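You operate a simulated robot arm through the tools that you are given. There is no shell and no other tool. Be economical: measure what you need, move in short steps, check, and stop when the job is done.

You run a simulated robot arm. Do the job below in one go: nothing can be reset, and whatever is moved stays where it is left.

JOB
Set the red slider to 6 cm, lock it, then chalk a patch.
Fine: on the ruler board; the patch goes on the blue cloth; put the chalk back. Set down upright: purple chalk holder. A coat counts when it lies all over at full strength: go over it till it gets no stronger.

The check looks at the end state, three seconds after you hand in, the way a careful person would. Anything else that was tipped, shoved, dropped, spilled or broken makes it a failure. Flat cloth is picked up by pressing the open fingertips on it (5 to 10 N) and closing them slowly along it; thin cloth reads only 2 to 8 mm in the jaws.

ROBOT AND FRAMES
A 6-joint arm with a two-finger parallel gripper, fixed in place. Base frame: the origin is at the foot of the arm, x ahead of it, y to its left, z up; the work surface is at about z = 900. Units: mm, degrees, N and s.
With the tool pointing down near the work surface it reaches from about 240 to 660 mm from the base axis. Its first joint turns from -66.0 to 66.0 degrees. Payload 2.9 kg.
The tool frame sits at the grasp point between the pads (the TCP): z along the fingers, y along the line on which they close. The tips reach 30 mm beyond it. Largest opening 110 mm; finger width 20, thickness 10; the body of the gripper, 48 by 112 mm, starts 55 mm behind the TCP.
Orientation is that of the tool frame in the base frame, as [roll, pitch, yaw] about the fixed x, y, z axes, in that order (R = Rz(yaw) Ry(pitch) Rx(roll)). With the fingers straight down and closing along the base's y, the tool's x points along the base's -x, its y along +y and its z along -z.

CONTROLS
- The arm moves only by the tool servo_tool. Its argument "commands" is a list of rows, each an object of numbers (a shift or turn left out is 0, a gripper value left out holds the last): "claw": the finger opening in cm, from 0 to 11; "dx", "dy", "dz": the shift along the tool's x, y, z in units of 250 mm (1.0 is 250 mm); "rx", "ry", "rz": the turn, a rotation vector about the tool's x, y, z in units of 45 degrees (1.0 is 45 degrees). In form: [{"claw": .., "dx": .., "dy": .., "dz": .., "rx": .., "ry": .., "rz": ..}, ...]. A call has 1 to 12 rows; each row is the pose to reach, as a shift and turn from the pose commanded when the call began, along the tool's axes at that moment. A call with a number of a shift or a turn outside -1 to 1 is refused whole. A row lasts 0.2 s, in which the tool goes at most 50 mm and 8.6 degrees; a call with a longer step from one row to the next is refused whole, and so is a gripper value outside its range. A pose out of reach is approached as far as the arm can. The call stops where the force on the tool passes 70 N (or 10 N more than at its start, if that is more) or the arm is blocked; 0.2 s more then pass. Each finger travels about 108 mm/s and halts on what it meets, pressing with about 24 N; the grip force reading is that of the motor and also rises with nothing between the fingers. The clock runs only during rows and for 0.2 s after the last one: add rows that repeat a pose to give the fingers time. It gives the time, the measured TCP pose, the force on the tool (base axes), the opening and the grip force at its end, in the units of the frame above (readings bear some noise), with the torque about the TCP (base axes, N m) and any sound that the robot's microphone picked up, and new pictures: "pictures" is both (left out), scene, wrist or none.
- Cameras (640 x 400 px; columns grow to the right, rows downward): "scene" is fixed at [87.5, 431, 1411.6]; the picture's right is [-0.70, -0.71, 0.00], its down [-0.22, 0.22, -0.95] and it looks along [0.67, -0.67, -0.31] (base axes); focal length 342 px, centre (320, 200). "wrist" rides on the gripper at [73, 17, -103] in the tool frame; the picture's right is [-0.23, 0.97, 0.00], its down [-0.76, -0.18, -0.62] and it looks along [-0.61, -0.14, 0.78] (tool axes); focal length 222 px, centre (320, 200). There is no depth. A picture from a camera that has moved, and an enlarged one, comes with that camera's place and axes in the base frame and with its lens.
- inspect(camera, box): a new picture of the part [left, top, right, bottom] of that camera's present view, enlarged. It takes no simulated time.
- finish_job(): hands the job in; it is judged then, once.

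Go step by step. Nothing tells you positions but the pictures and the camera data: compare them with the known pose of the tool, close in by small moves and look again before you grip or let go. The budget is 120 turns and 200 pictures, counting those below and the enlarged ones. Unless the task says otherwise, let go and move clear before handing in, and close with one line.

The tools are called after ">>>" as name(argument=value, ...) on one line, values as JSON. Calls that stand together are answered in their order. servo_tool: Moves the arm, as the interface text tells. Its arguments: {"type":"object","properties":{"commands":{"type":"array","items":{"type":"object","properties":{"claw":{"type":"number"},"dx":{"type":"number"},"dy":{"type":"number"},"dz":{"type":"number"},"rx":{"type":"number"},"ry":{"type":"number"},"rz":{"type":"number"}}}},"pictures":{"type":"string","enum":["both","scene","wrist","none"]}},"required":["commands"]} The other tools are called the same way: inspect (camera, box) takes an enlarged picture of a part of a camera's view; finish_job () hands the job in.

At the start:

```text
time: 0.0
eef_pos: [374.2, -104.2, 1285.1]
tool_rot: [-179.9, 0.1, -180.0]
force: [0.2, -0.2, 0.3]
moment: [-0.01, 0.04, 0.02]
grip_width: 110.0
grasp_force: 0.1
```

scene: 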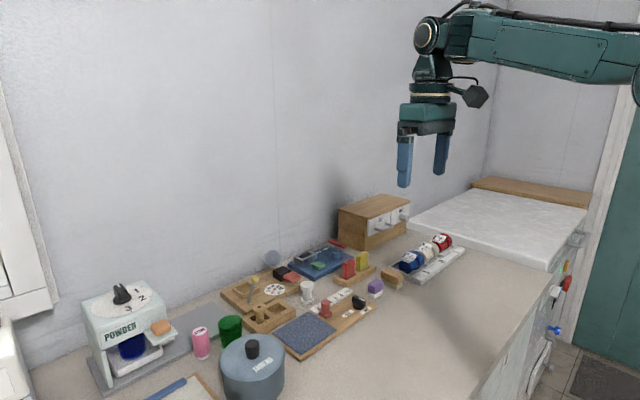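
wrist: 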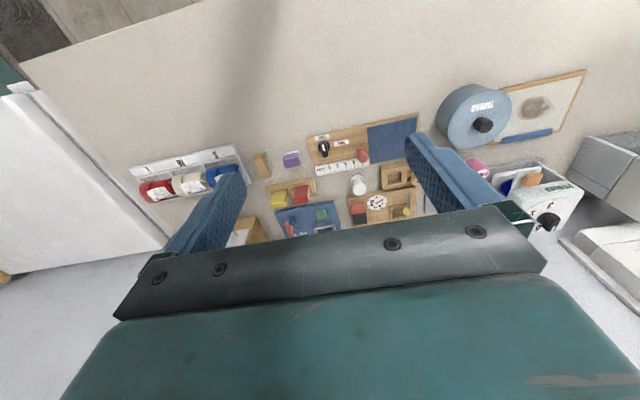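

I see a bench with many small items; the ruler board with the red slider and blue cloth patch seem near the centre. I'll enlarge the views first.

>>> inspect(camera="scene", box=[200, 230, 400, 360])

>>> inspect(camera="wrist", box=[240, 100, 440, 240])

```text
3.08 times, centred on (300, 295) of scene
camera zoom: at [87.5, 431.0, 1411.6], right [-0.7, -0.71, 0.0], down [-0.22, 0.22, -0.95], along [0.67, -0.67, -0.31], focal length 1054 px, centre (382, -92)
```

zoom: 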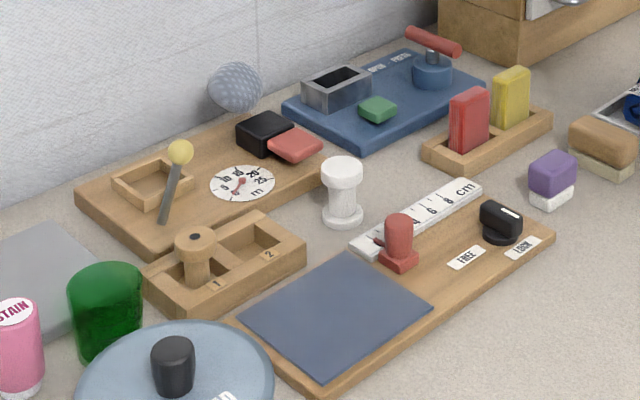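

```text
2.86 times, centred on (340, 170) of wrist
camera zoom: at [300.7, -87.5, 1389.2], right [0.23, 0.97, 0.0], down [0.76, -0.18, 0.62], along [0.61, -0.14, -0.78], focal length 635 px, centre (263, 286)
```

zoom: 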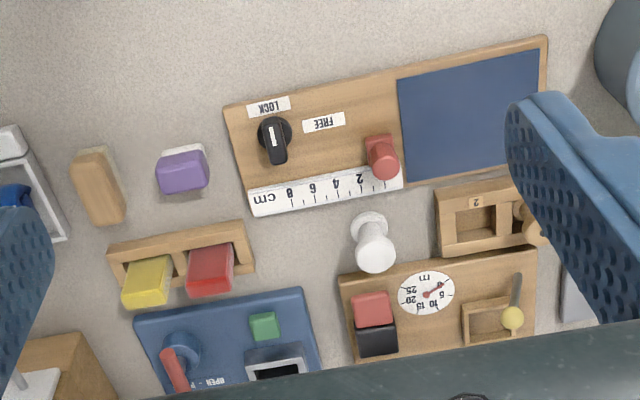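

The red slider is near (550,-48), the lock knob near (530,-130), the purple chalk holder near (530,-207), and the cloth covers roughly x 500–592, y -27–76. I'll lower the arm for a closer look.

>>> servo_tool(commands=[{"dz": 0.18}, {"dz": 0.36}, {"dz": 0.54}, {"dz": 0.7, "dx": 0.05}, {"dz": 0.8, "dx": 0.1}, {"dz": 0.8, "dx": 0.1}], pictures="wrist")

```text
time: 1.4
eef_pos: [351.7, -103.0, 1085.5]
tool_rot: [180.0, 0.1, -180.0]
force: [-0.2, 0.4, -0.2]
moment: [0.0, 0.0, -0.01]
grip_width: 110.2
grasp_force: 0.1
camera wrist: at [277.3, -87.4, 1189.0], right [0.23, 0.97, 0.0], down [0.76, -0.18, 0.62], along [0.61, -0.14, -0.78], focal length 222 px, centre (320, 200)
```

wrist: 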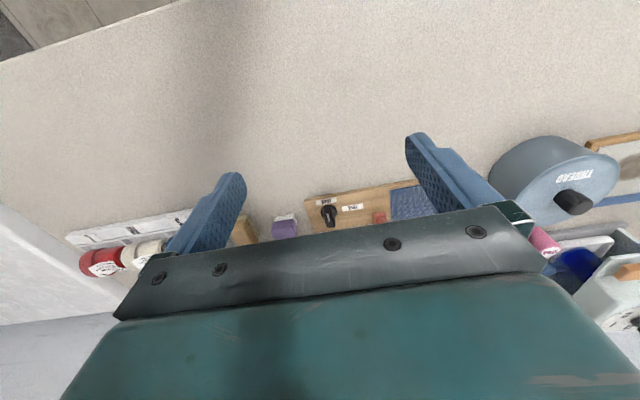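

I moved x the wrong way, since tool x is base -x. I'll shift forward so that the board sits in the clear part of the picture.

>>> servo_tool(commands=[{"dx": -0.18}, {"dx": -0.36}, {"dx": -0.5}, {"dx": -0.6}, {"dx": -0.6}], pictures="wrist")

>>> inspect(camera="wrist", box=[220, 60, 460, 220])

```text
time: 2.6
eef_pos: [498.4, -103.3, 1086.0]
tool_rot: [-180.0, 0.1, -180.0]
force: [-0.4, 0.7, 0.3]
moment: [0.01, -0.01, -0.05]
grip_width: 110.2
grasp_force: 0.1
camera wrist: at [426.2, -87.3, 1189.9], right [0.23, 0.97, 0.0], down [0.76, -0.18, 0.62], along [0.61, -0.14, -0.78], focal length 222 px, centre (320, 200)
```

wrist: 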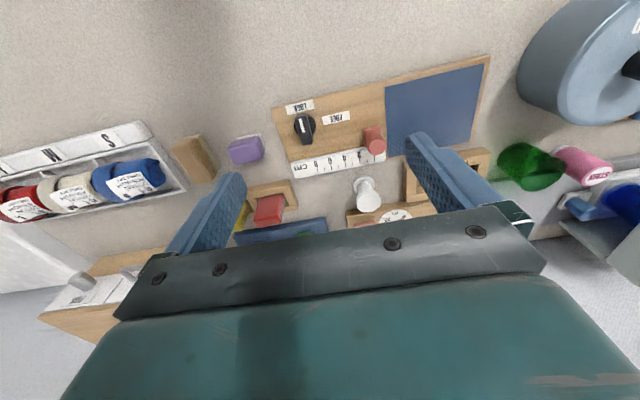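

```text
2.50 times, centred on (340, 140) of wrist
camera zoom: at [426.2, -87.3, 1189.9], right [0.23, 0.97, 0.0], down [0.76, -0.18, 0.62], along [0.61, -0.14, -0.78], focal length 555 px, centre (270, 350)
```

zoom: 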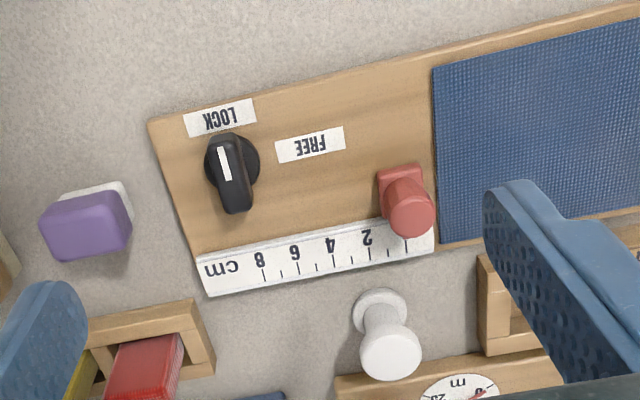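

The ruler lies along base y (0 tick near y=-47, 8 tick near y=-127), and the slider sits at about 0 near x=552. I'll look at the knob, slider and chalk in detail.

>>> inspect(camera="scene", box=[310, 270, 390, 320])

>>> inspect(camera="wrist", box=[280, 90, 400, 180])

```text
8.00 times, centred on (350, 295) of scene
camera zoom: at [87.6, 431.0, 1411.6], right [-0.7, -0.71, 0.0], down [-0.22, 0.22, -0.95], along [0.67, -0.67, -0.31], focal length 2740 px, centre (80, -560)
```

zoom: 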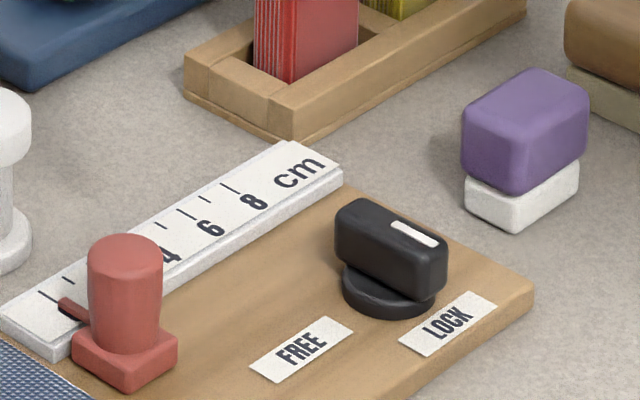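

```text
4.44 times, centred on (340, 135) of wrist
camera zoom: at [426.2, -87.3, 1189.9], right [0.23, 0.97, 0.0], down [0.76, -0.18, 0.62], along [0.61, -0.14, -0.78], focal length 987 px, centre (231, 489)
```

zoom: 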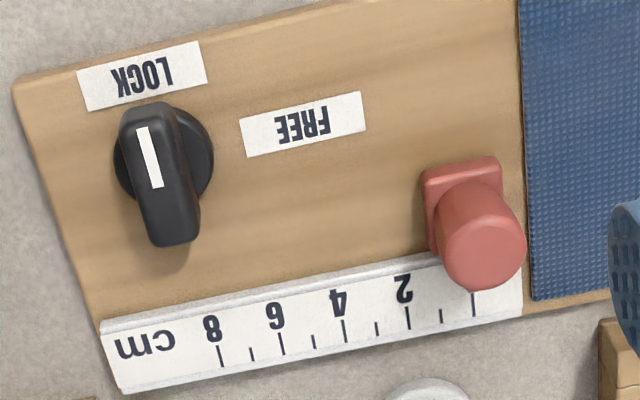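

The pointer is at LOCK now, so the order is FREE, slide, then LOCK. The knob axis is near (518,-127.5), and its handle runs along x with the top near z=936. I'll go down over it with a narrow opening.

>>> servo_tool(commands=[{"claw": 4, "dx": -0.078, "dy": -0.097, "dz": 0.1}, {"dx": -0.078, "dy": -0.097, "dz": 0.25}, {"dx": -0.078, "dy": -0.097, "dz": 0.36}, {"dx": -0.078, "dy": -0.097, "dz": 0.4}, {"dx": -0.078, "dy": -0.097, "dz": 0.4}], pictures="both")

>>> inspect(camera="wrist", box=[240, 100, 400, 220])

>>> inspect(camera="scene", box=[310, 260, 390, 320])

```text
time: 3.8
eef_pos: [519.3, -128.5, 983.4]
tool_rot: [180.0, 0.0, -179.9]
force: [-0.2, 0.8, -0.3]
moment: [0.0, 0.0, -0.03]
grip_width: 40.0
grasp_force: 0.1
camera wrist: at [446.3, -112.9, 1087.8], right [0.23, 0.97, 0.0], down [0.76, -0.18, 0.62], along [0.61, -0.14, -0.78], focal length 222 px, centre (320, 200)
```

scene: 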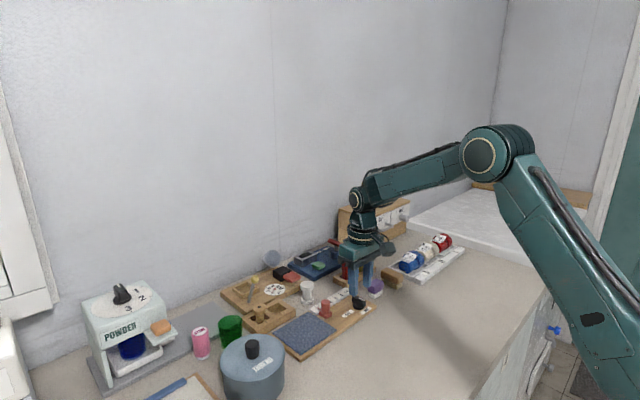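
wrist: 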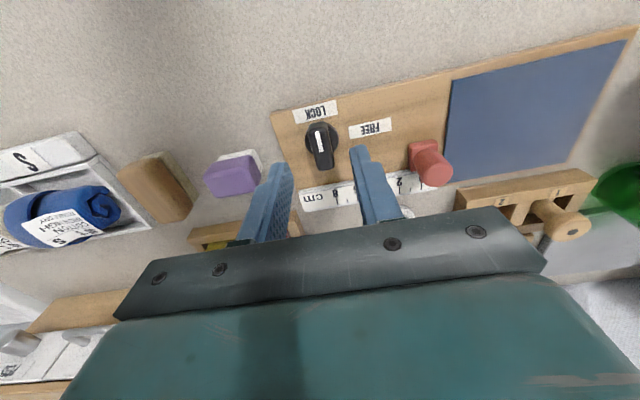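

```text
3.33 times, centred on (320, 160) of wrist
camera zoom: at [446.3, -112.9, 1087.8], right [0.23, 0.97, 0.0], down [0.76, -0.18, 0.62], along [0.61, -0.14, -0.78], focal length 740 px, centre (320, 333)
```

zoom: 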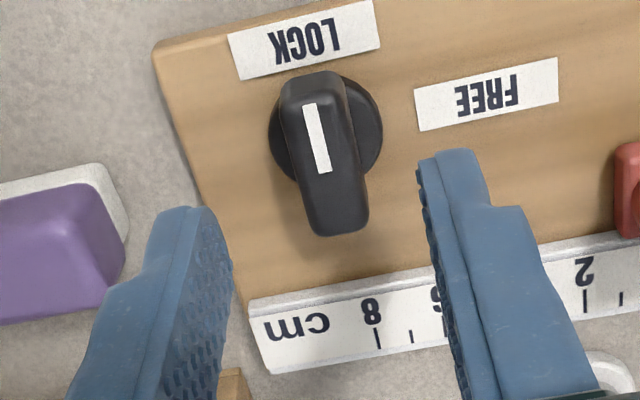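

```text
6.67 times, centred on (350, 290) of scene
camera zoom: at [87.5, 431.0, 1411.6], right [-0.7, -0.71, 0.0], down [-0.22, 0.22, -0.95], along [0.67, -0.67, -0.31], focal length 2283 px, centre (120, -400)
```

zoom: 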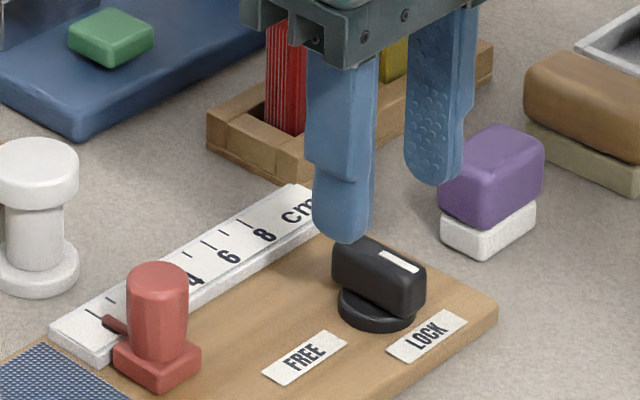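

Knob axis confirmed near (518,-127.7), and the fingers straddle the handle. I'll lower until the tips are just above the knob's disc, then close gently.

>>> servo_tool(commands=[{"dz": 0.04, "dx": 0.003}, {"dz": 0.08, "dx": 0.003}, {"dz": 0.11, "dx": 0.003}, {"dz": 0.13, "dx": 0.003}, {"dz": 0.13, "dx": 0.003}], pictures="none")

>>> inspect(camera="scene", box=[310, 260, 390, 320])

>>> inspect(camera="wrist", box=[240, 100, 400, 220])

```text
time: 5.0
eef_pos: [517.0, -128.4, 952.4]
tool_rot: [180.0, 0.0, 180.0]
force: [0.8, 0.1, 0.1]
moment: [-0.03, -0.02, 0.02]
grip_width: 40.2
grasp_force: 0.0
```

```text
6.67 times, centred on (350, 290) of scene
camera zoom: at [87.5, 431.0, 1411.6], right [-0.7, -0.71, 0.0], down [-0.22, 0.22, -0.95], along [0.67, -0.67, -0.31], focal length 2283 px, centre (120, -400)
```

zoom: 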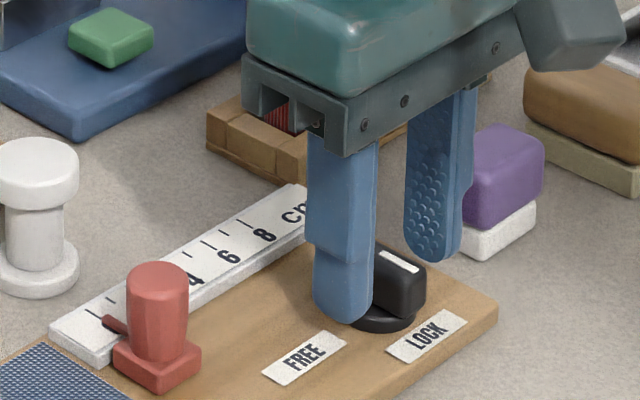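

```text
3.33 times, centred on (320, 160) of wrist
camera zoom: at [444.6, -112.4, 1056.7], right [0.23, 0.97, 0.0], down [0.76, -0.18, 0.62], along [0.61, -0.14, -0.78], focal length 740 px, centre (320, 333)
```

zoom: 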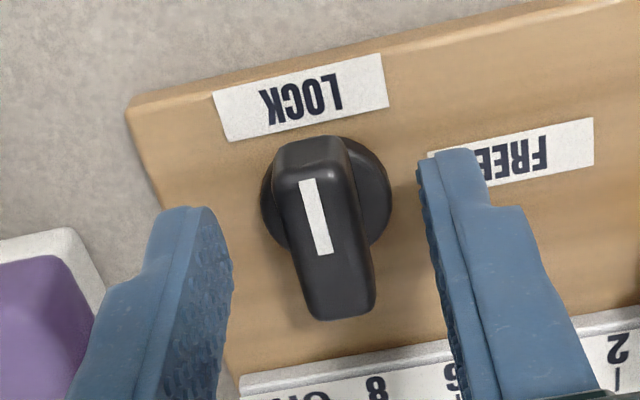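

Well centred. Closing on the handle.

>>> servo_tool(commands=[{"claw": 2.5}, {"claw": 1.8}, {"claw": 1.2}, {"claw": 1.0}, {"claw": 1.0}], pictures="none")

>>> inspect(camera="wrist", box=[240, 100, 400, 220])

```text
time: 6.2
eef_pos: [518.4, -127.3, 952.6]
tool_rot: [-180.0, 0.0, -179.9]
force: [0.5, 5.9, -0.5]
moment: [0.11, -0.03, -0.04]
grip_width: 15.1
grasp_force: 45.0
```

```text
3.33 times, centred on (320, 160) of wrist
camera zoom: at [444.6, -112.0, 1056.9], right [0.23, 0.97, 0.0], down [0.76, -0.18, 0.62], along [0.61, -0.14, -0.78], focal length 740 px, centre (320, 333)
```

zoom: 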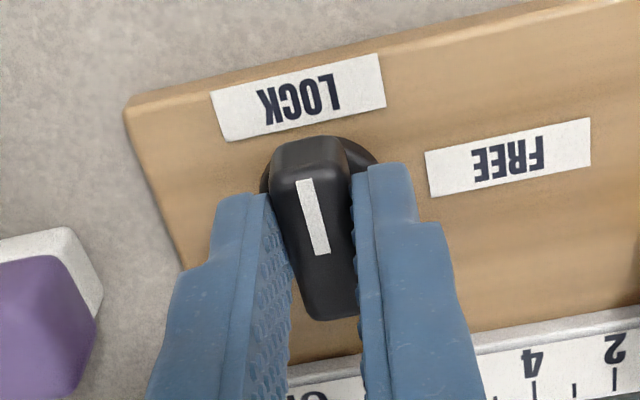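

Gripped at 15 mm. Now turn clockwise (seen from above) towards FREE, in two halves.

>>> servo_tool(commands=[{"rz": 0.17}, {"rz": 0.34}, {"rz": 0.51}, {"rz": 0.68}, {"rz": 0.85}, {"rz": 1.0}, {"rz": 1.0}], pictures="scene")

>>> inspect(camera="wrist", box=[240, 100, 400, 220])

```text
time: 7.8
eef_pos: [518.6, -125.9, 953.6]
tool_rot: [179.8, -0.1, 135.2]
force: [7.0, 22.2, 2.7]
moment: [0.8, 0.32, 0.06]
grip_width: 15.0
grasp_force: 45.4
```

scene: 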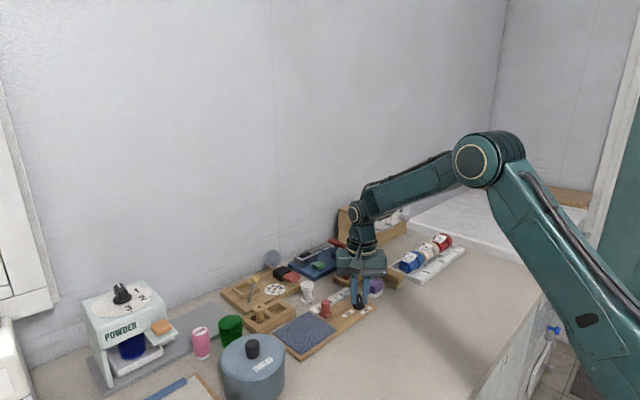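

```text
3.33 times, centred on (320, 160) of wrist
camera zoom: at [478.3, -63.5, 1057.0], right [0.85, 0.53, 0.0], down [0.41, -0.66, 0.62], along [0.33, -0.53, -0.78], focal length 740 px, centre (320, 333)
```

zoom: 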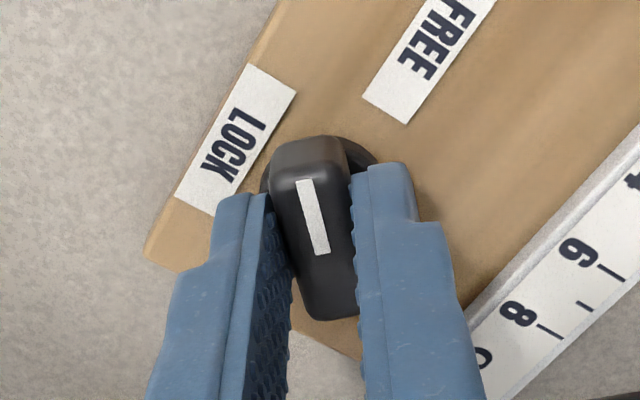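

It turns with the grip; there's a mild sideways load, so I'll ease 1.5 mm along +y while finishing the turn.

>>> servo_tool(commands=[{"rz": 0.0, "dx": 0.003, "dy": 0.006}, {"rz": 0.17, "dx": 0.003, "dy": 0.006}, {"rz": 0.34, "dx": 0.003, "dy": 0.006}, {"rz": 0.51, "dx": 0.003, "dy": 0.006}, {"rz": 0.68, "dx": 0.003, "dy": 0.006}, {"rz": 0.85, "dx": 0.003, "dy": 0.006}, {"rz": 1.0, "dx": 0.003, "dy": 0.006}, {"rz": 1.0, "dx": 0.003, "dy": 0.006}], pictures="none")

>>> inspect(camera="wrist", box=[240, 100, 400, 220])

```text
time: 9.6
eef_pos: [520.0, -125.1, 952.9]
tool_rot: [179.6, 0.0, 90.1]
force: [30.9, 16.5, -7.9]
moment: [-0.17, -0.43, 0.11]
grip_width: 14.8
grasp_force: 45.2
```

```text
3.33 times, centred on (320, 160) of wrist
camera zoom: at [536.2, -52.9, 1057.1], right [0.97, -0.22, 0.01], down [-0.18, -0.76, 0.62], along [-0.13, -0.61, -0.78], focal length 740 px, centre (320, 333)
```

zoom: 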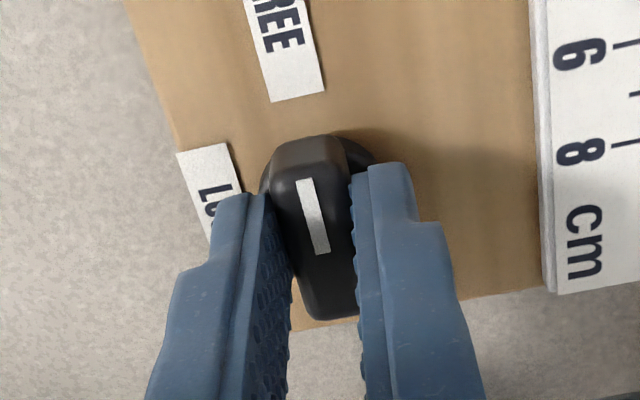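

The handle now points at FREE. I'll release, see that it stays, and rise.

>>> servo_tool(commands=[{"claw": 2.5}, {"claw": 3.5}, {"claw": 3.5}, {"dz": -0.1}, {"dz": -0.25}, {"dz": -0.4}, {"dz": -0.4}], pictures="wrist")

>>> inspect(camera="scene", box=[310, 260, 390, 320])

```text
time: 11.2
eef_pos: [518.0, -126.6, 1054.2]
tool_rot: [179.9, 0.0, 89.9]
force: [0.3, 0.5, 0.3]
moment: [-0.02, 0.02, 0.02]
grip_width: 35.0
grasp_force: 0.1
camera wrist: at [534.3, -54.6, 1158.0], right [0.97, -0.23, 0.0], down [-0.18, -0.76, 0.62], along [-0.14, -0.61, -0.78], focal length 222 px, centre (320, 200)
```

wrist: 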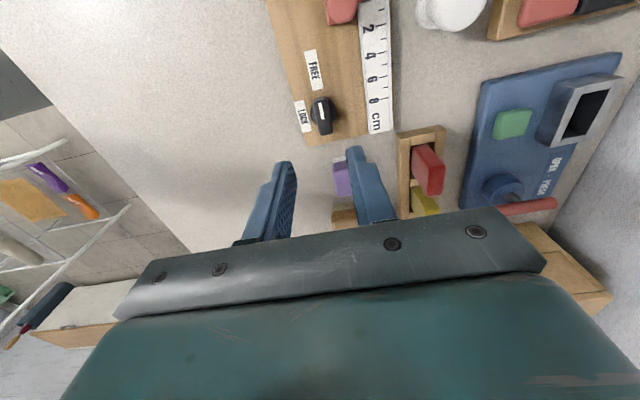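

```text
6.67 times, centred on (350, 290) of scene
camera zoom: at [87.5, 431.0, 1411.6], right [-0.7, -0.71, 0.0], down [-0.22, 0.22, -0.95], along [0.67, -0.67, -0.31], focal length 2283 px, centre (120, -400)
```

zoom: 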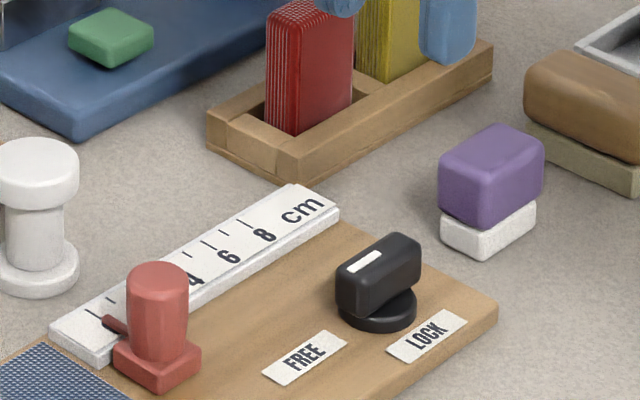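

The knob rests at FREE. Next I'll turn the wrist back and go over the slider.

>>> servo_tool(commands=[{"rz": -0.17, "dx": 0.08, "dy": 0.03}, {"rz": -0.34, "dx": 0.16, "dy": 0.06}, {"rz": -0.51, "dx": 0.24, "dy": 0.1}, {"rz": -0.68, "dx": 0.31, "dy": 0.136}, {"rz": -0.85, "dx": 0.31, "dy": 0.136}, {"rz": -1.0, "dx": 0.31, "dy": 0.136}], pictures="none")

>>> servo_tool(commands=[{"rz": -0.17, "claw": 5}, {"rz": -0.34}, {"rz": -0.51}, {"rz": -0.68}, {"rz": -0.85}, {"rz": -1.0}, {"rz": -1.0, "dz": 0.1}, {"rz": -1.0, "dz": 0.2}, {"rz": -1.0, "dz": 0.2}], pictures="wrist")

>>> inspect(camera="wrist", box=[240, 100, 400, 220])

```text
time: 12.6
eef_pos: [550.1, -50.1, 1052.9]
tool_rot: [-180.0, 0.0, 135.1]
force: [0.4, -0.3, 0.0]
moment: [0.01, -0.01, 0.02]
grip_width: 35.2
grasp_force: 0.1
```

```text
time: 14.6
eef_pos: [551.8, -47.3, 1001.3]
tool_rot: [-179.9, 0.1, -179.9]
force: [-0.1, 0.1, -0.3]
moment: [0.0, 0.0, 0.01]
grip_width: 50.1
grasp_force: 0.1
camera wrist: at [479.0, -31.5, 1106.1], right [0.23, 0.97, 0.0], down [0.76, -0.18, 0.62], along [0.61, -0.14, -0.78], focal length 222 px, centre (320, 200)
```

wrist: 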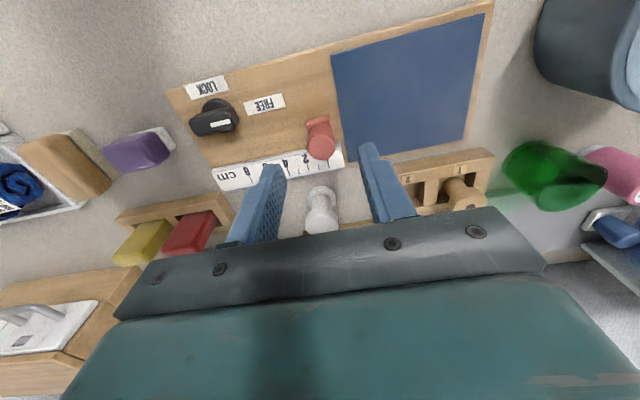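

```text
3.33 times, centred on (320, 160) of wrist
camera zoom: at [479.0, -31.5, 1106.1], right [0.23, 0.97, 0.0], down [0.76, -0.18, 0.62], along [0.61, -0.14, -0.78], focal length 740 px, centre (320, 333)
```

zoom: 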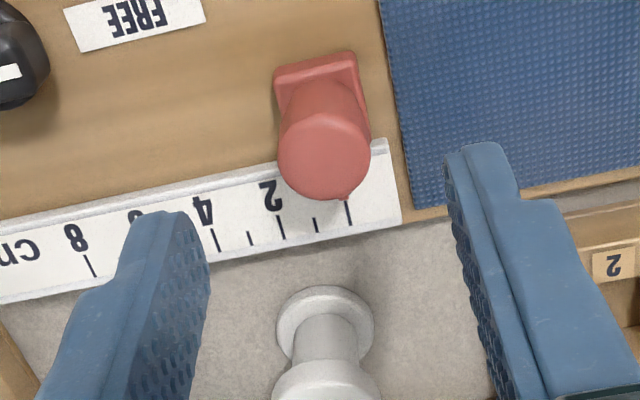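

The slider handle is at (551.5,-47), the pointer reads about 0, and the fingers straddle it. I'll lower and grip the handle above its base.

>>> servo_tool(commands=[{"dz": 0.06}, {"dz": 0.12}, {"dz": 0.17}, {"dz": 0.18}, {"dz": 0.18}, {"dz": 0.18, "claw": 3}, {"dz": 0.18, "claw": 2.2}, {"dz": 0.18, "claw": 1.5}, {"dz": 0.18, "claw": 1.5}], pictures="none")

>>> inspect(camera="wrist", box=[240, 100, 400, 220])

>>> inspect(camera="scene", box=[290, 260, 370, 320])

```text
time: 16.6
eef_pos: [552.2, -46.9, 957.8]
tool_rot: [-179.9, 0.0, 179.9]
force: [0.0, 0.0, 0.1]
moment: [0.01, -0.01, 0.0]
grip_width: 20.7
grasp_force: 45.1
```

```text
3.33 times, centred on (320, 160) of wrist
camera zoom: at [479.1, -31.9, 1061.6], right [0.23, 0.97, 0.0], down [0.76, -0.18, 0.62], along [0.61, -0.14, -0.78], focal length 740 px, centre (320, 333)
```

zoom: 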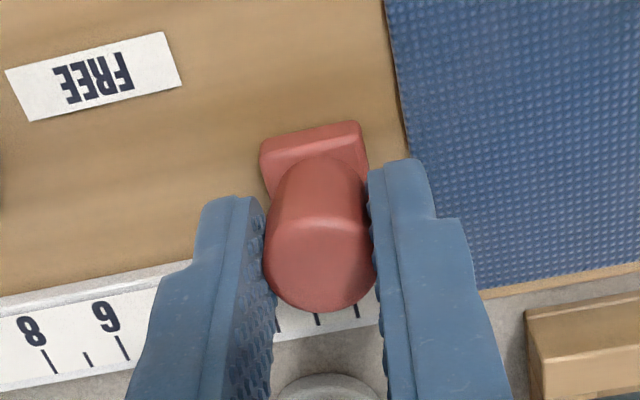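

```text
6.67 times, centred on (330, 290) of scene
camera zoom: at [87.6, 431.0, 1411.6], right [-0.7, -0.71, 0.0], down [-0.22, 0.22, -0.95], along [0.67, -0.67, -0.31], focal length 2283 px, centre (253, -400)
```

zoom: 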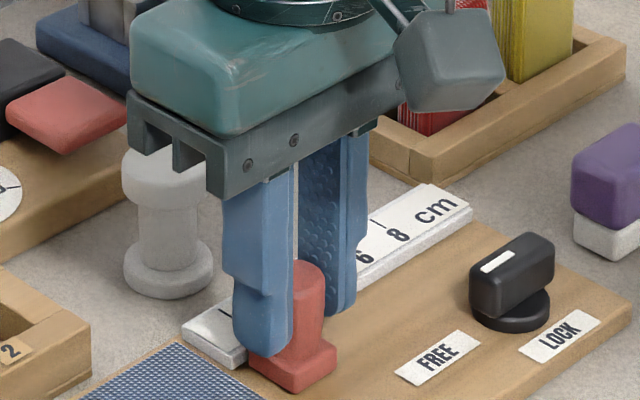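

Gripped with no load. I'll drag 58 mm along -y gently and then read the pointer.

>>> servo_tool(commands=[{"dy": -0.02}, {"dy": -0.05}, {"dy": -0.08}, {"dy": -0.11}, {"dy": -0.14}, {"dy": -0.17}, {"dy": -0.2}, {"dy": -0.225}, {"dy": -0.232}, {"dy": -0.232}], pictures="none")

>>> inspect(camera="wrist", box=[240, 100, 400, 220])

>>> inspect(camera="scene", box=[310, 270, 370, 315])

```text
time: 18.8
eef_pos: [552.1, -107.2, 958.0]
tool_rot: [180.0, 0.1, -179.9]
force: [1.8, -0.7, -3.7]
moment: [0.01, -0.45, 0.02]
grip_width: 20.5
grasp_force: 45.4
```

```text
3.33 times, centred on (320, 160) of wrist
camera zoom: at [479.2, -91.1, 1061.7], right [0.23, 0.97, 0.0], down [0.76, -0.18, 0.62], along [0.61, -0.14, -0.78], focal length 740 px, centre (320, 333)
```

zoom: 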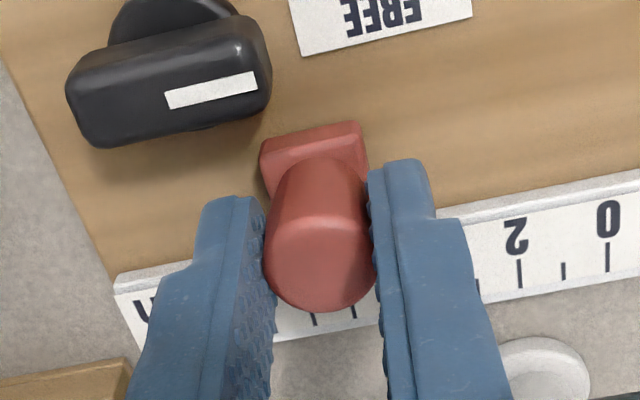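

```text
8.89 times, centred on (340, 292) of scene
camera zoom: at [87.7, 431.0, 1411.6], right [-0.7, -0.71, 0.0], down [-0.22, 0.22, -0.95], along [0.67, -0.67, -0.31], focal length 3044 px, centre (142, -622)
```

zoom: 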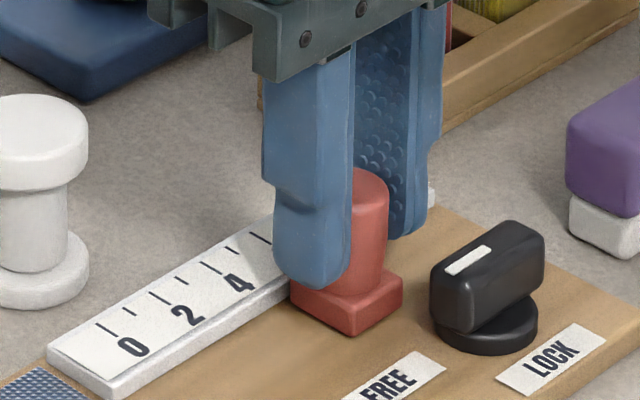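

Now I'll release, rise and read the pointer.

>>> servo_tool(commands=[{"claw": 2.6}, {"claw": 3.4}, {"claw": 3.4}, {"dz": -0.08, "claw": 3.4}, {"dz": -0.2}, {"dz": -0.34, "dx": 0.1}, {"dz": -0.34, "dx": 0.2}, {"dz": -0.34, "dx": 0.2}], pictures="wrist")

>>> inspect(camera="scene", box=[310, 275, 358, 311])

```text
time: 20.6
eef_pos: [500.3, -107.0, 1043.3]
tool_rot: [-179.9, -0.1, 180.0]
force: [-0.2, 0.7, 0.2]
moment: [0.02, 0.01, 0.01]
grip_width: 34.0
grasp_force: 0.0
camera wrist: at [427.7, -90.8, 1147.5], right [0.23, 0.97, 0.0], down [0.76, -0.18, 0.62], along [0.61, -0.14, -0.78], focal length 222 px, centre (320, 200)
```

wrist: 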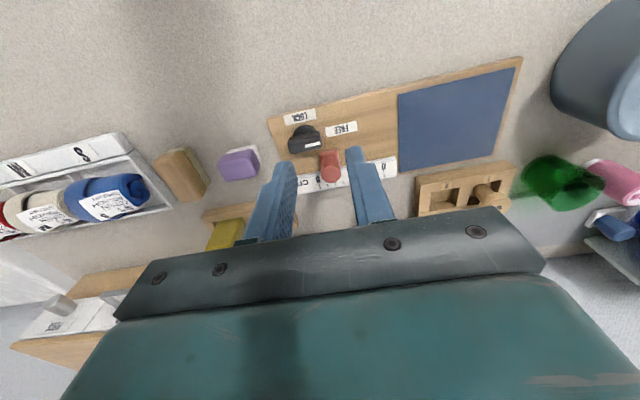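

```text
11.11 times, centred on (334, 293) of scene
camera zoom: at [87.5, 431.0, 1411.6], right [-0.7, -0.71, 0.0], down [-0.22, 0.22, -0.95], along [0.67, -0.67, -0.31], focal length 3805 px, centre (164, -833)
```

zoom: 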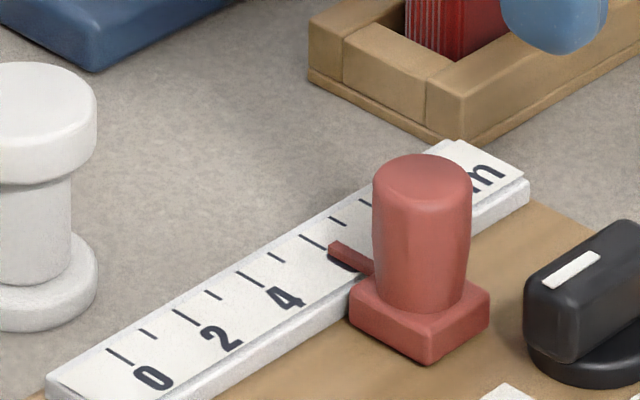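

>>> inspect(camera="wrist", box=[300, 140, 350, 190])

>>> inspect(camera="scene", box=[328, 284, 348, 300])

```text
8.00 times, centred on (325, 165) of wrist
camera zoom: at [427.7, -90.8, 1147.5], right [0.23, 0.97, 0.0], down [0.76, -0.18, 0.62], along [0.61, -0.14, -0.78], focal length 1777 px, centre (280, 480)
```

zoom: 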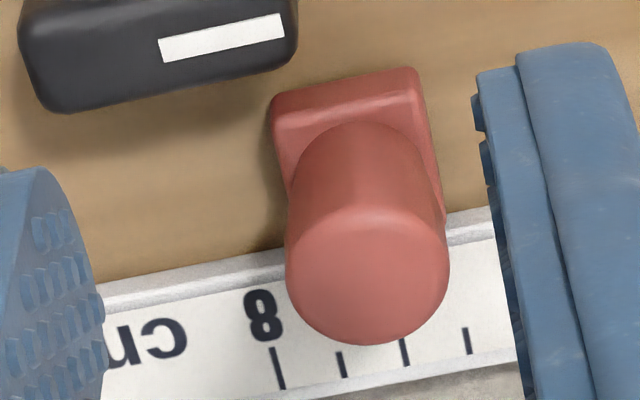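

```text
16.00 times, centred on (338, 292) of scene
camera zoom: at [87.5, 431.0, 1411.6], right [-0.7, -0.71, 0.0], down [-0.22, 0.22, -0.95], along [0.67, -0.67, -0.31], focal length 5480 px, centre (32, -1272)
```

zoom: 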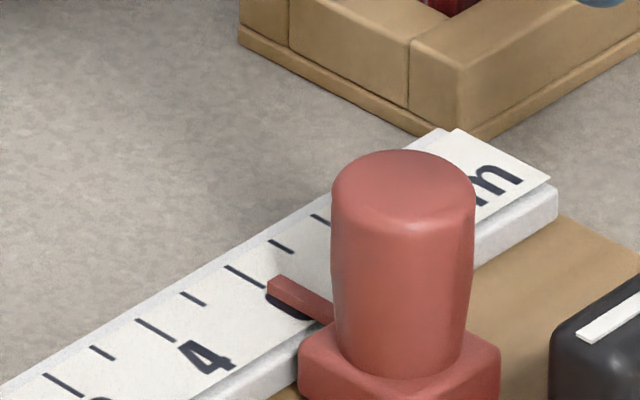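

The pointer sits about on 6. I'll check it from straight above by moving the camera forward over it.

>>> servo_tool(commands=[{"dx": -0.15}, {"dx": -0.3}, {"dx": -0.43, "dy": -0.04}, {"dx": -0.46, "dy": -0.06}, {"dx": -0.46, "dy": -0.06}], pictures="wrist")

>>> inspect(camera="wrist", box=[280, 0, 380, 70])

```text
time: 21.8
eef_pos: [616.3, -122.2, 1042.0]
tool_rot: [-180.0, 0.0, -180.0]
force: [0.1, -0.1, -0.8]
moment: [0.01, 0.0, 0.0]
grip_width: 34.0
grasp_force: 0.2
camera wrist: at [543.9, -105.5, 1145.9], right [0.23, 0.97, 0.0], down [0.76, -0.18, 0.62], along [0.61, -0.14, -0.78], focal length 222 px, centre (320, 200)
```

wrist: 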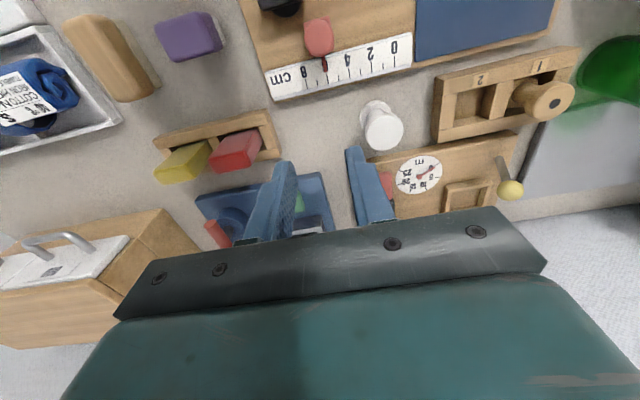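

```text
5.71 times, centred on (330, 35) of wrist
camera zoom: at [543.9, -105.5, 1145.9], right [0.23, 0.97, 0.0], down [0.76, -0.18, 0.62], along [0.61, -0.14, -0.78], focal length 1269 px, centre (263, 1143)
```

zoom: 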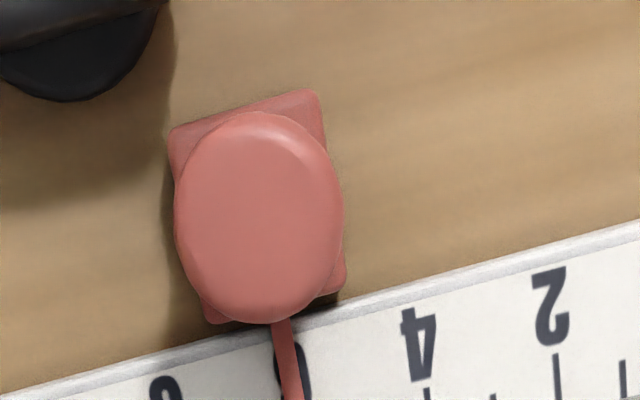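

>>> inspect(camera="wrist", box=[290, 40, 370, 100])

```text
6.67 times, centred on (330, 70) of wrist
camera zoom: at [543.9, -105.5, 1145.9], right [0.23, 0.97, 0.0], down [0.76, -0.18, 0.62], along [0.61, -0.14, -0.78], focal length 1481 px, centre (253, 1067)
```

zoom: 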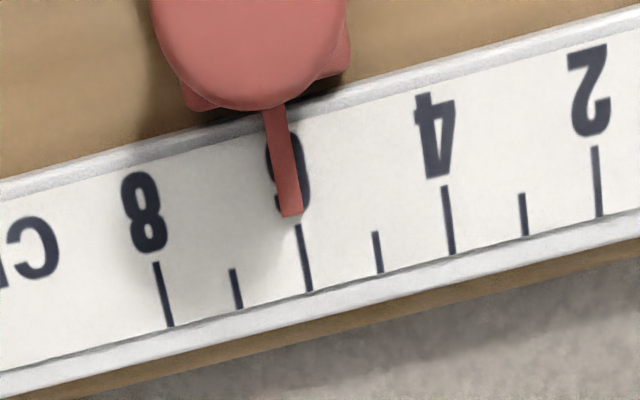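

The pointer reads about 6.08. I'll re-grip and shift it back 0.8 mm.

>>> servo_tool(commands=[{"dx": 0.15, "dy": 0.03}, {"dx": 0.26, "dy": 0.06}, {"dx": 0.26, "dy": 0.06, "dz": 0.1}, {"dx": 0.26, "dy": 0.06, "dz": 0.22}, {"dx": 0.26, "dy": 0.06, "dz": 0.31}, {"dx": 0.26, "dy": 0.06, "dz": 0.34}, {"dx": 0.26, "dy": 0.06, "dz": 0.34, "claw": 2.6}, {"dx": 0.26, "dy": 0.06, "dz": 0.34, "claw": 1.5}, {"dx": 0.26, "dy": 0.063, "dz": 0.34, "claw": 1.5}, {"dx": 0.26, "dy": 0.0635, "dz": 0.34, "claw": 1.5}, {"dx": 0.26, "dy": 0.0635, "dz": 0.34}], pictures="none")

>>> servo_tool(commands=[{"claw": 2.6}, {"claw": 3.4}, {"claw": 3.4}, {"dz": -0.1}, {"dz": -0.24}, {"dz": -0.34}, {"dz": -0.34, "dx": -0.15}, {"dz": -0.34, "dx": -0.26, "dy": -0.06}, {"dz": -0.34, "dx": -0.26, "dy": -0.06}], pictures="none")

>>> inspect(camera="wrist", box=[290, 40, 370, 100])

```text
time: 24.2
eef_pos: [552.5, -106.6, 957.3]
tool_rot: [180.0, 0.0, 180.0]
force: [5.0, 0.6, -9.3]
moment: [-0.03, -0.33, -0.04]
grip_width: 20.8
grasp_force: 45.1
```

```text
time: 26.2
eef_pos: [617.6, -121.6, 1043.2]
tool_rot: [-180.0, 0.0, -180.0]
force: [0.2, -0.4, 0.3]
moment: [0.01, -0.04, -0.02]
grip_width: 34.0
grasp_force: 0.0
```

```text
6.67 times, centred on (330, 70) of wrist
camera zoom: at [543.7, -105.6, 1147.5], right [0.23, 0.97, 0.0], down [0.76, -0.18, 0.62], along [0.61, -0.14, -0.78], focal length 1481 px, centre (253, 1067)
```

zoom: 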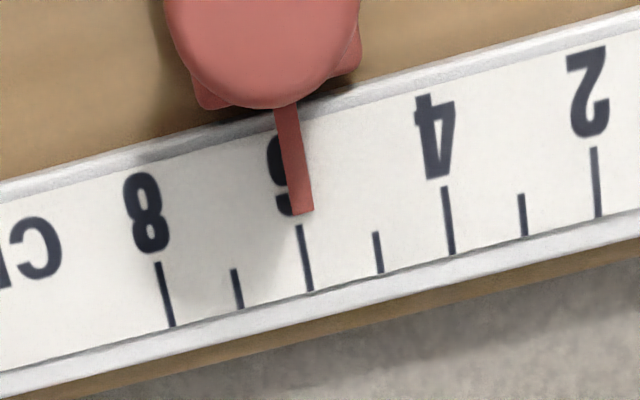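

It overshot slightly and now reads about 5.93. One small correction of 0.6 mm back.

>>> servo_tool(commands=[{"dx": 0.15, "dy": 0.03}, {"dx": 0.26, "dy": 0.0575}, {"dx": 0.26, "dy": 0.0575, "dz": 0.1}, {"dx": 0.26, "dy": 0.0575, "dz": 0.22}, {"dx": 0.26, "dy": 0.0575, "dz": 0.31}, {"dx": 0.26, "dy": 0.0575, "dz": 0.34}, {"dx": 0.26, "dy": 0.0575, "dz": 0.34, "claw": 2.6}, {"dx": 0.26, "dy": 0.0575, "dz": 0.34, "claw": 1.5}, {"dx": 0.26, "dy": 0.0575, "dz": 0.34, "claw": 1.5}, {"dx": 0.26, "dy": 0.0575, "dz": 0.34}], pictures="none")

>>> servo_tool(commands=[{"claw": 2.6}, {"claw": 3.4}, {"claw": 3.4}, {"dz": -0.1}, {"dz": -0.24}, {"dz": -0.34}, {"dz": -0.34, "dx": -0.15}, {"dz": -0.34, "dx": -0.26, "dy": -0.06}, {"dz": -0.34, "dx": -0.26, "dy": -0.06}], pictures="none")

>>> inspect(camera="wrist", box=[290, 40, 370, 100])

```text
time: 28.4
eef_pos: [553.5, -106.2, 957.5]
tool_rot: [180.0, 0.0, -179.9]
force: [-1.1, 0.3, -4.0]
moment: [-0.05, -0.14, 0.01]
grip_width: 20.7
grasp_force: 45.1
```

```text
time: 30.4
eef_pos: [616.1, -122.3, 1043.6]
tool_rot: [179.9, 0.1, 180.0]
force: [0.4, 0.1, 0.0]
moment: [-0.01, 0.01, 0.01]
grip_width: 34.0
grasp_force: 0.0
```

```text
6.67 times, centred on (330, 70) of wrist
camera zoom: at [543.0, -105.9, 1147.5], right [0.23, 0.97, 0.0], down [0.76, -0.18, 0.62], along [0.61, -0.14, -0.78], focal length 1481 px, centre (253, 1067)
```

zoom: 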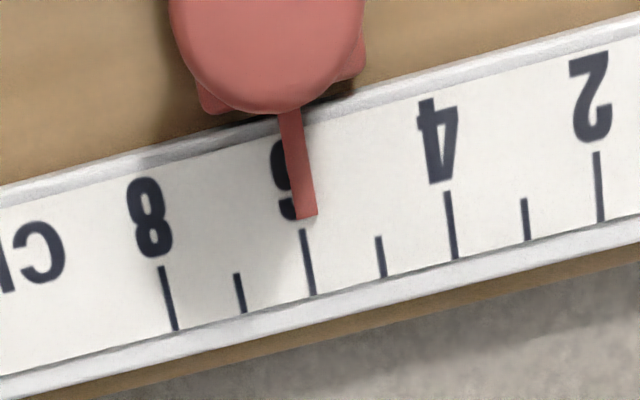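

>>> servo_tool(commands=[{"dx": 0.15, "dy": 0.03}, {"dx": 0.26, "dy": 0.06}, {"dx": 0.26, "dy": 0.06, "dz": 0.1}, {"dx": 0.26, "dy": 0.06, "dz": 0.22}, {"dx": 0.26, "dy": 0.06, "dz": 0.31}, {"dx": 0.26, "dy": 0.06, "dz": 0.34}, {"dx": 0.26, "dy": 0.06, "dz": 0.34, "claw": 2.6}, {"dx": 0.26, "dy": 0.06, "dz": 0.34, "claw": 1.5}, {"dx": 0.26, "dy": 0.057, "dz": 0.34, "claw": 1.5}, {"dx": 0.26, "dy": 0.057, "dz": 0.34}, {"dx": 0.26, "dy": 0.057, "dz": 0.34}], pictures="none")

>>> servo_tool(commands=[{"claw": 2.6}, {"claw": 3.4}, {"claw": 3.4}, {"dz": -0.1}, {"dz": -0.24}, {"dz": -0.34}, {"dz": -0.34, "dx": -0.15}, {"dz": -0.34, "dx": -0.26, "dy": -0.06}, {"dz": -0.34, "dx": -0.26, "dy": -0.06}], pictures="none")

>>> inspect(camera="wrist", box=[290, 40, 370, 100])

```text
time: 32.8
eef_pos: [549.5, -107.0, 957.8]
tool_rot: [180.0, -0.1, -179.9]
force: [-4.4, 0.1, -1.2]
moment: [-0.05, -0.03, -0.03]
grip_width: 20.9
grasp_force: 44.8
```

```text
time: 34.8
eef_pos: [617.3, -122.7, 1041.0]
tool_rot: [179.9, 0.0, 179.9]
force: [-0.1, -0.7, -0.3]
moment: [-0.02, 0.0, -0.01]
grip_width: 34.2
grasp_force: 0.0
```

```text
6.67 times, centred on (330, 70) of wrist
camera zoom: at [544.8, -107.1, 1145.8], right [0.23, 0.97, 0.0], down [0.76, -0.18, 0.62], along [0.61, -0.14, -0.78], focal length 1481 px, centre (253, 1067)
```

zoom: 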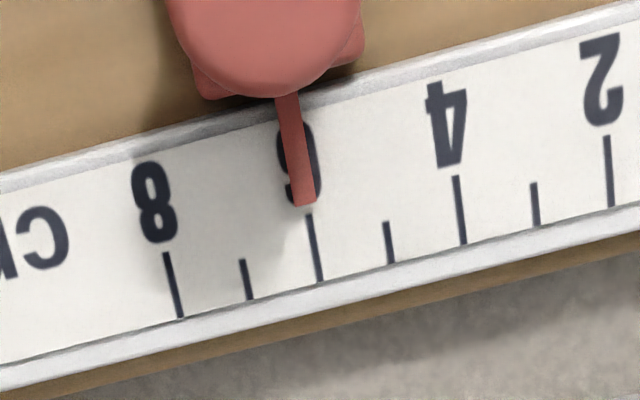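

It reads about 6.05, which is good. Now I'll turn the wrist and go over the knob again to set LOCK.

>>> servo_tool(commands=[{"rz": 0.17, "dx": 0.1}, {"rz": 0.34, "dx": 0.2}, {"rz": 0.51, "dx": 0.3}, {"rz": 0.68, "dx": 0.381, "dy": -0.017}, {"rz": 0.85, "dx": 0.381, "dy": -0.017}, {"rz": 1.0, "dx": 0.381, "dy": -0.017}], pictures="none")

>>> servo_tool(commands=[{"rz": 0.17}, {"rz": 0.34}, {"rz": 0.51}, {"rz": 0.68}, {"rz": 0.85}, {"rz": 1.0}, {"rz": 1.0, "dz": 0.15}, {"rz": 1.0, "dz": 0.25}, {"rz": 1.0, "dz": 0.25}], pictures="none")

>>> inspect(camera="wrist", box=[240, 100, 400, 220])

```text
time: 36.2
eef_pos: [520.1, -127.6, 1042.3]
tool_rot: [179.9, 0.0, 134.9]
force: [0.1, 0.1, -0.4]
moment: [0.0, 0.03, -0.01]
grip_width: 34.2
grasp_force: 0.1
```

```text
time: 38.2
eef_pos: [521.9, -128.7, 981.0]
tool_rot: [-179.9, 0.0, 90.1]
force: [-0.3, -0.3, -0.2]
moment: [0.0, 0.0, 0.01]
grip_width: 34.0
grasp_force: 0.0
```

```text
3.33 times, centred on (320, 160) of wrist
camera zoom: at [539.1, -56.4, 1084.5], right [0.97, -0.23, 0.0], down [-0.18, -0.76, 0.62], along [-0.14, -0.61, -0.78], focal length 740 px, centre (320, 333)
```

zoom: 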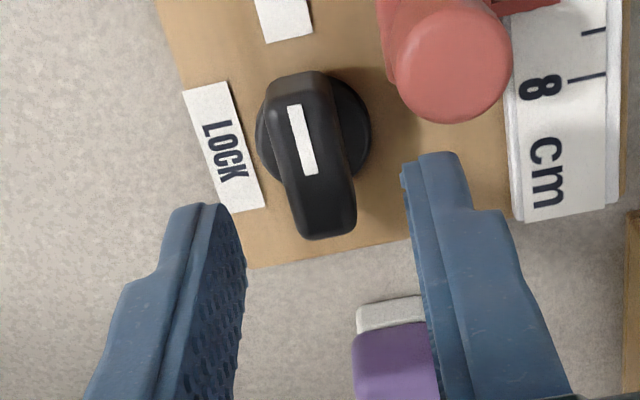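

The handle is centred near (522,-125) and the slider base is close by. I'll narrow the opening, keep the tips just above the slider base, and grip.

>>> servo_tool(commands=[{"claw": 2.4}, {"claw": 2.4}, {"dz": 0.05}, {"dz": 0.08}, {"dz": 0.1}, {"dz": 0.1}], pictures="none")

>>> inspect(camera="wrist", box=[240, 100, 400, 220])

>>> inspect(camera="scene", box=[310, 260, 390, 320])

```text
time: 39.6
eef_pos: [523.2, -126.7, 954.7]
tool_rot: [180.0, 0.0, 90.0]
force: [-0.6, 0.4, 0.4]
moment: [0.0, 0.0, 0.02]
grip_width: 24.3
grasp_force: 0.1
```

```text
3.33 times, centred on (320, 160) of wrist
camera zoom: at [539.6, -54.6, 1059.3], right [0.97, -0.23, 0.0], down [-0.18, -0.76, 0.62], along [-0.14, -0.61, -0.78], focal length 740 px, centre (320, 333)
```

zoom: 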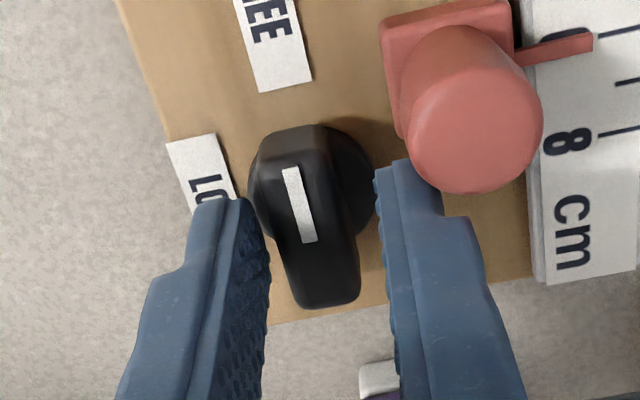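

```text
6.67 times, centred on (350, 290) of scene
camera zoom: at [87.5, 431.0, 1411.6], right [-0.7, -0.71, 0.0], down [-0.22, 0.22, -0.95], along [0.67, -0.67, -0.31], focal length 2283 px, centre (120, -400)
```

zoom: 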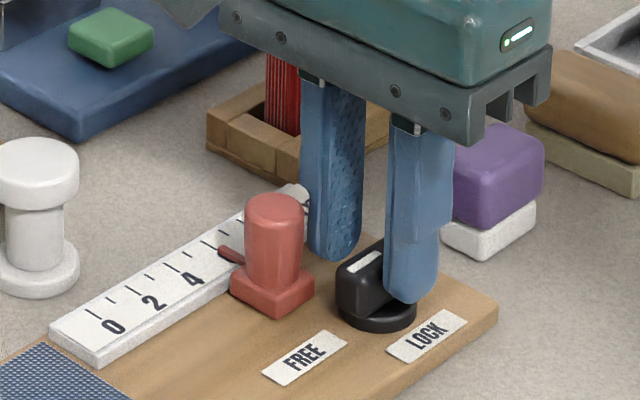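

>>> servo_tool(commands=[{"dy": -0.005}, {"dy": -0.005, "claw": 1.8}, {"dy": -0.005, "claw": 1.2}, {"dy": -0.005, "claw": 1.1}, {"dy": -0.005, "claw": 1.1}], pictures="none")

>>> inspect(camera="wrist", box=[240, 100, 400, 220])

```text
time: 40.8
eef_pos: [522.2, -125.9, 955.7]
tool_rot: [-180.0, 0.0, 90.0]
force: [-5.7, 0.4, -0.3]
moment: [-0.18, 0.13, 0.03]
grip_width: 14.7
grasp_force: 45.0
```

```text
3.33 times, centred on (320, 160) of wrist
camera zoom: at [537.6, -54.4, 1059.4], right [0.97, -0.23, 0.0], down [-0.18, -0.76, 0.62], along [-0.14, -0.61, -0.78], focal length 740 px, centre (320, 333)
```

zoom: 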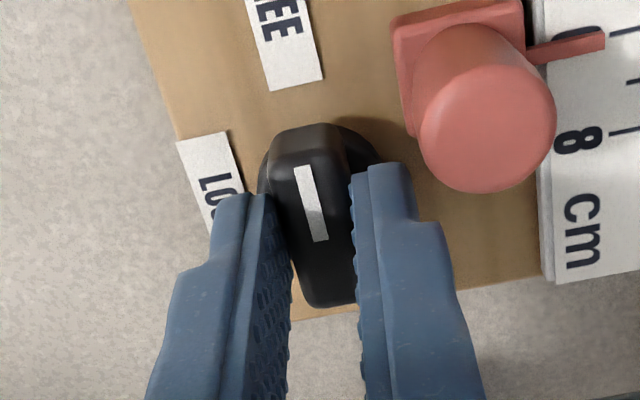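

Gripped. Turning back (counter-clockwise) to LOCK, first half.

>>> servo_tool(commands=[{"rz": -0.17, "dx": 0.0005, "dy": 0.001}, {"rz": -0.34, "dx": 0.001, "dy": 0.002}, {"rz": -0.51, "dx": 0.002, "dy": 0.003}, {"rz": -0.68, "dx": 0.003, "dy": 0.004}, {"rz": -0.85, "dx": 0.004, "dy": 0.0045}, {"rz": -1.0, "dx": 0.0045, "dy": 0.005}, {"rz": -1.0, "dx": 0.0045, "dy": 0.005}], pictures="none")

>>> inspect(camera="wrist", box=[240, 100, 400, 220])

>>> inspect(camera="scene", box=[310, 260, 390, 320])

```text
time: 42.4
eef_pos: [521.2, -126.6, 955.3]
tool_rot: [-179.8, -0.2, 134.7]
force: [-29.9, -15.2, 6.2]
moment: [-0.97, -0.06, -0.02]
grip_width: 14.6
grasp_force: 45.4
```

```text
3.33 times, centred on (320, 160) of wrist
camera zoom: at [480.8, -64.0, 1059.5], right [0.85, 0.53, 0.0], down [0.41, -0.67, 0.62], along [0.32, -0.53, -0.78], focal length 740 px, centre (320, 333)
```

zoom: 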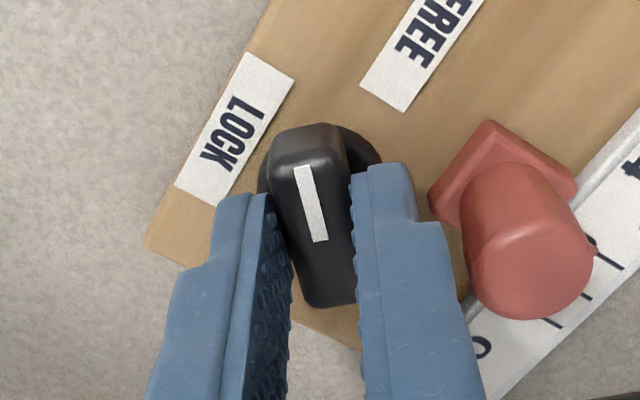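

```text
6.67 times, centred on (350, 290) of scene
camera zoom: at [86.6, 430.6, 1411.8], right [-0.7, -0.71, 0.0], down [-0.22, 0.22, -0.95], along [0.68, -0.67, -0.31], focal length 2283 px, centre (120, -400)
```

zoom: 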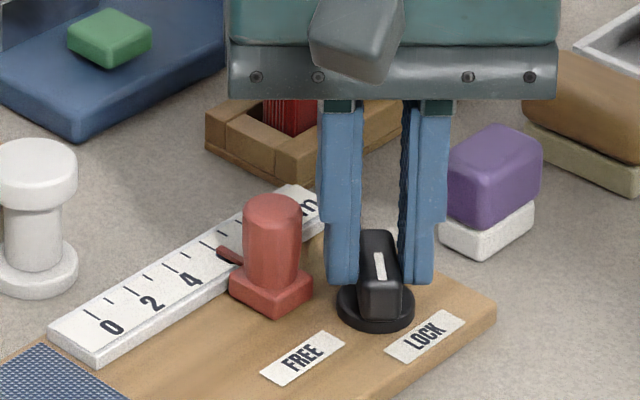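

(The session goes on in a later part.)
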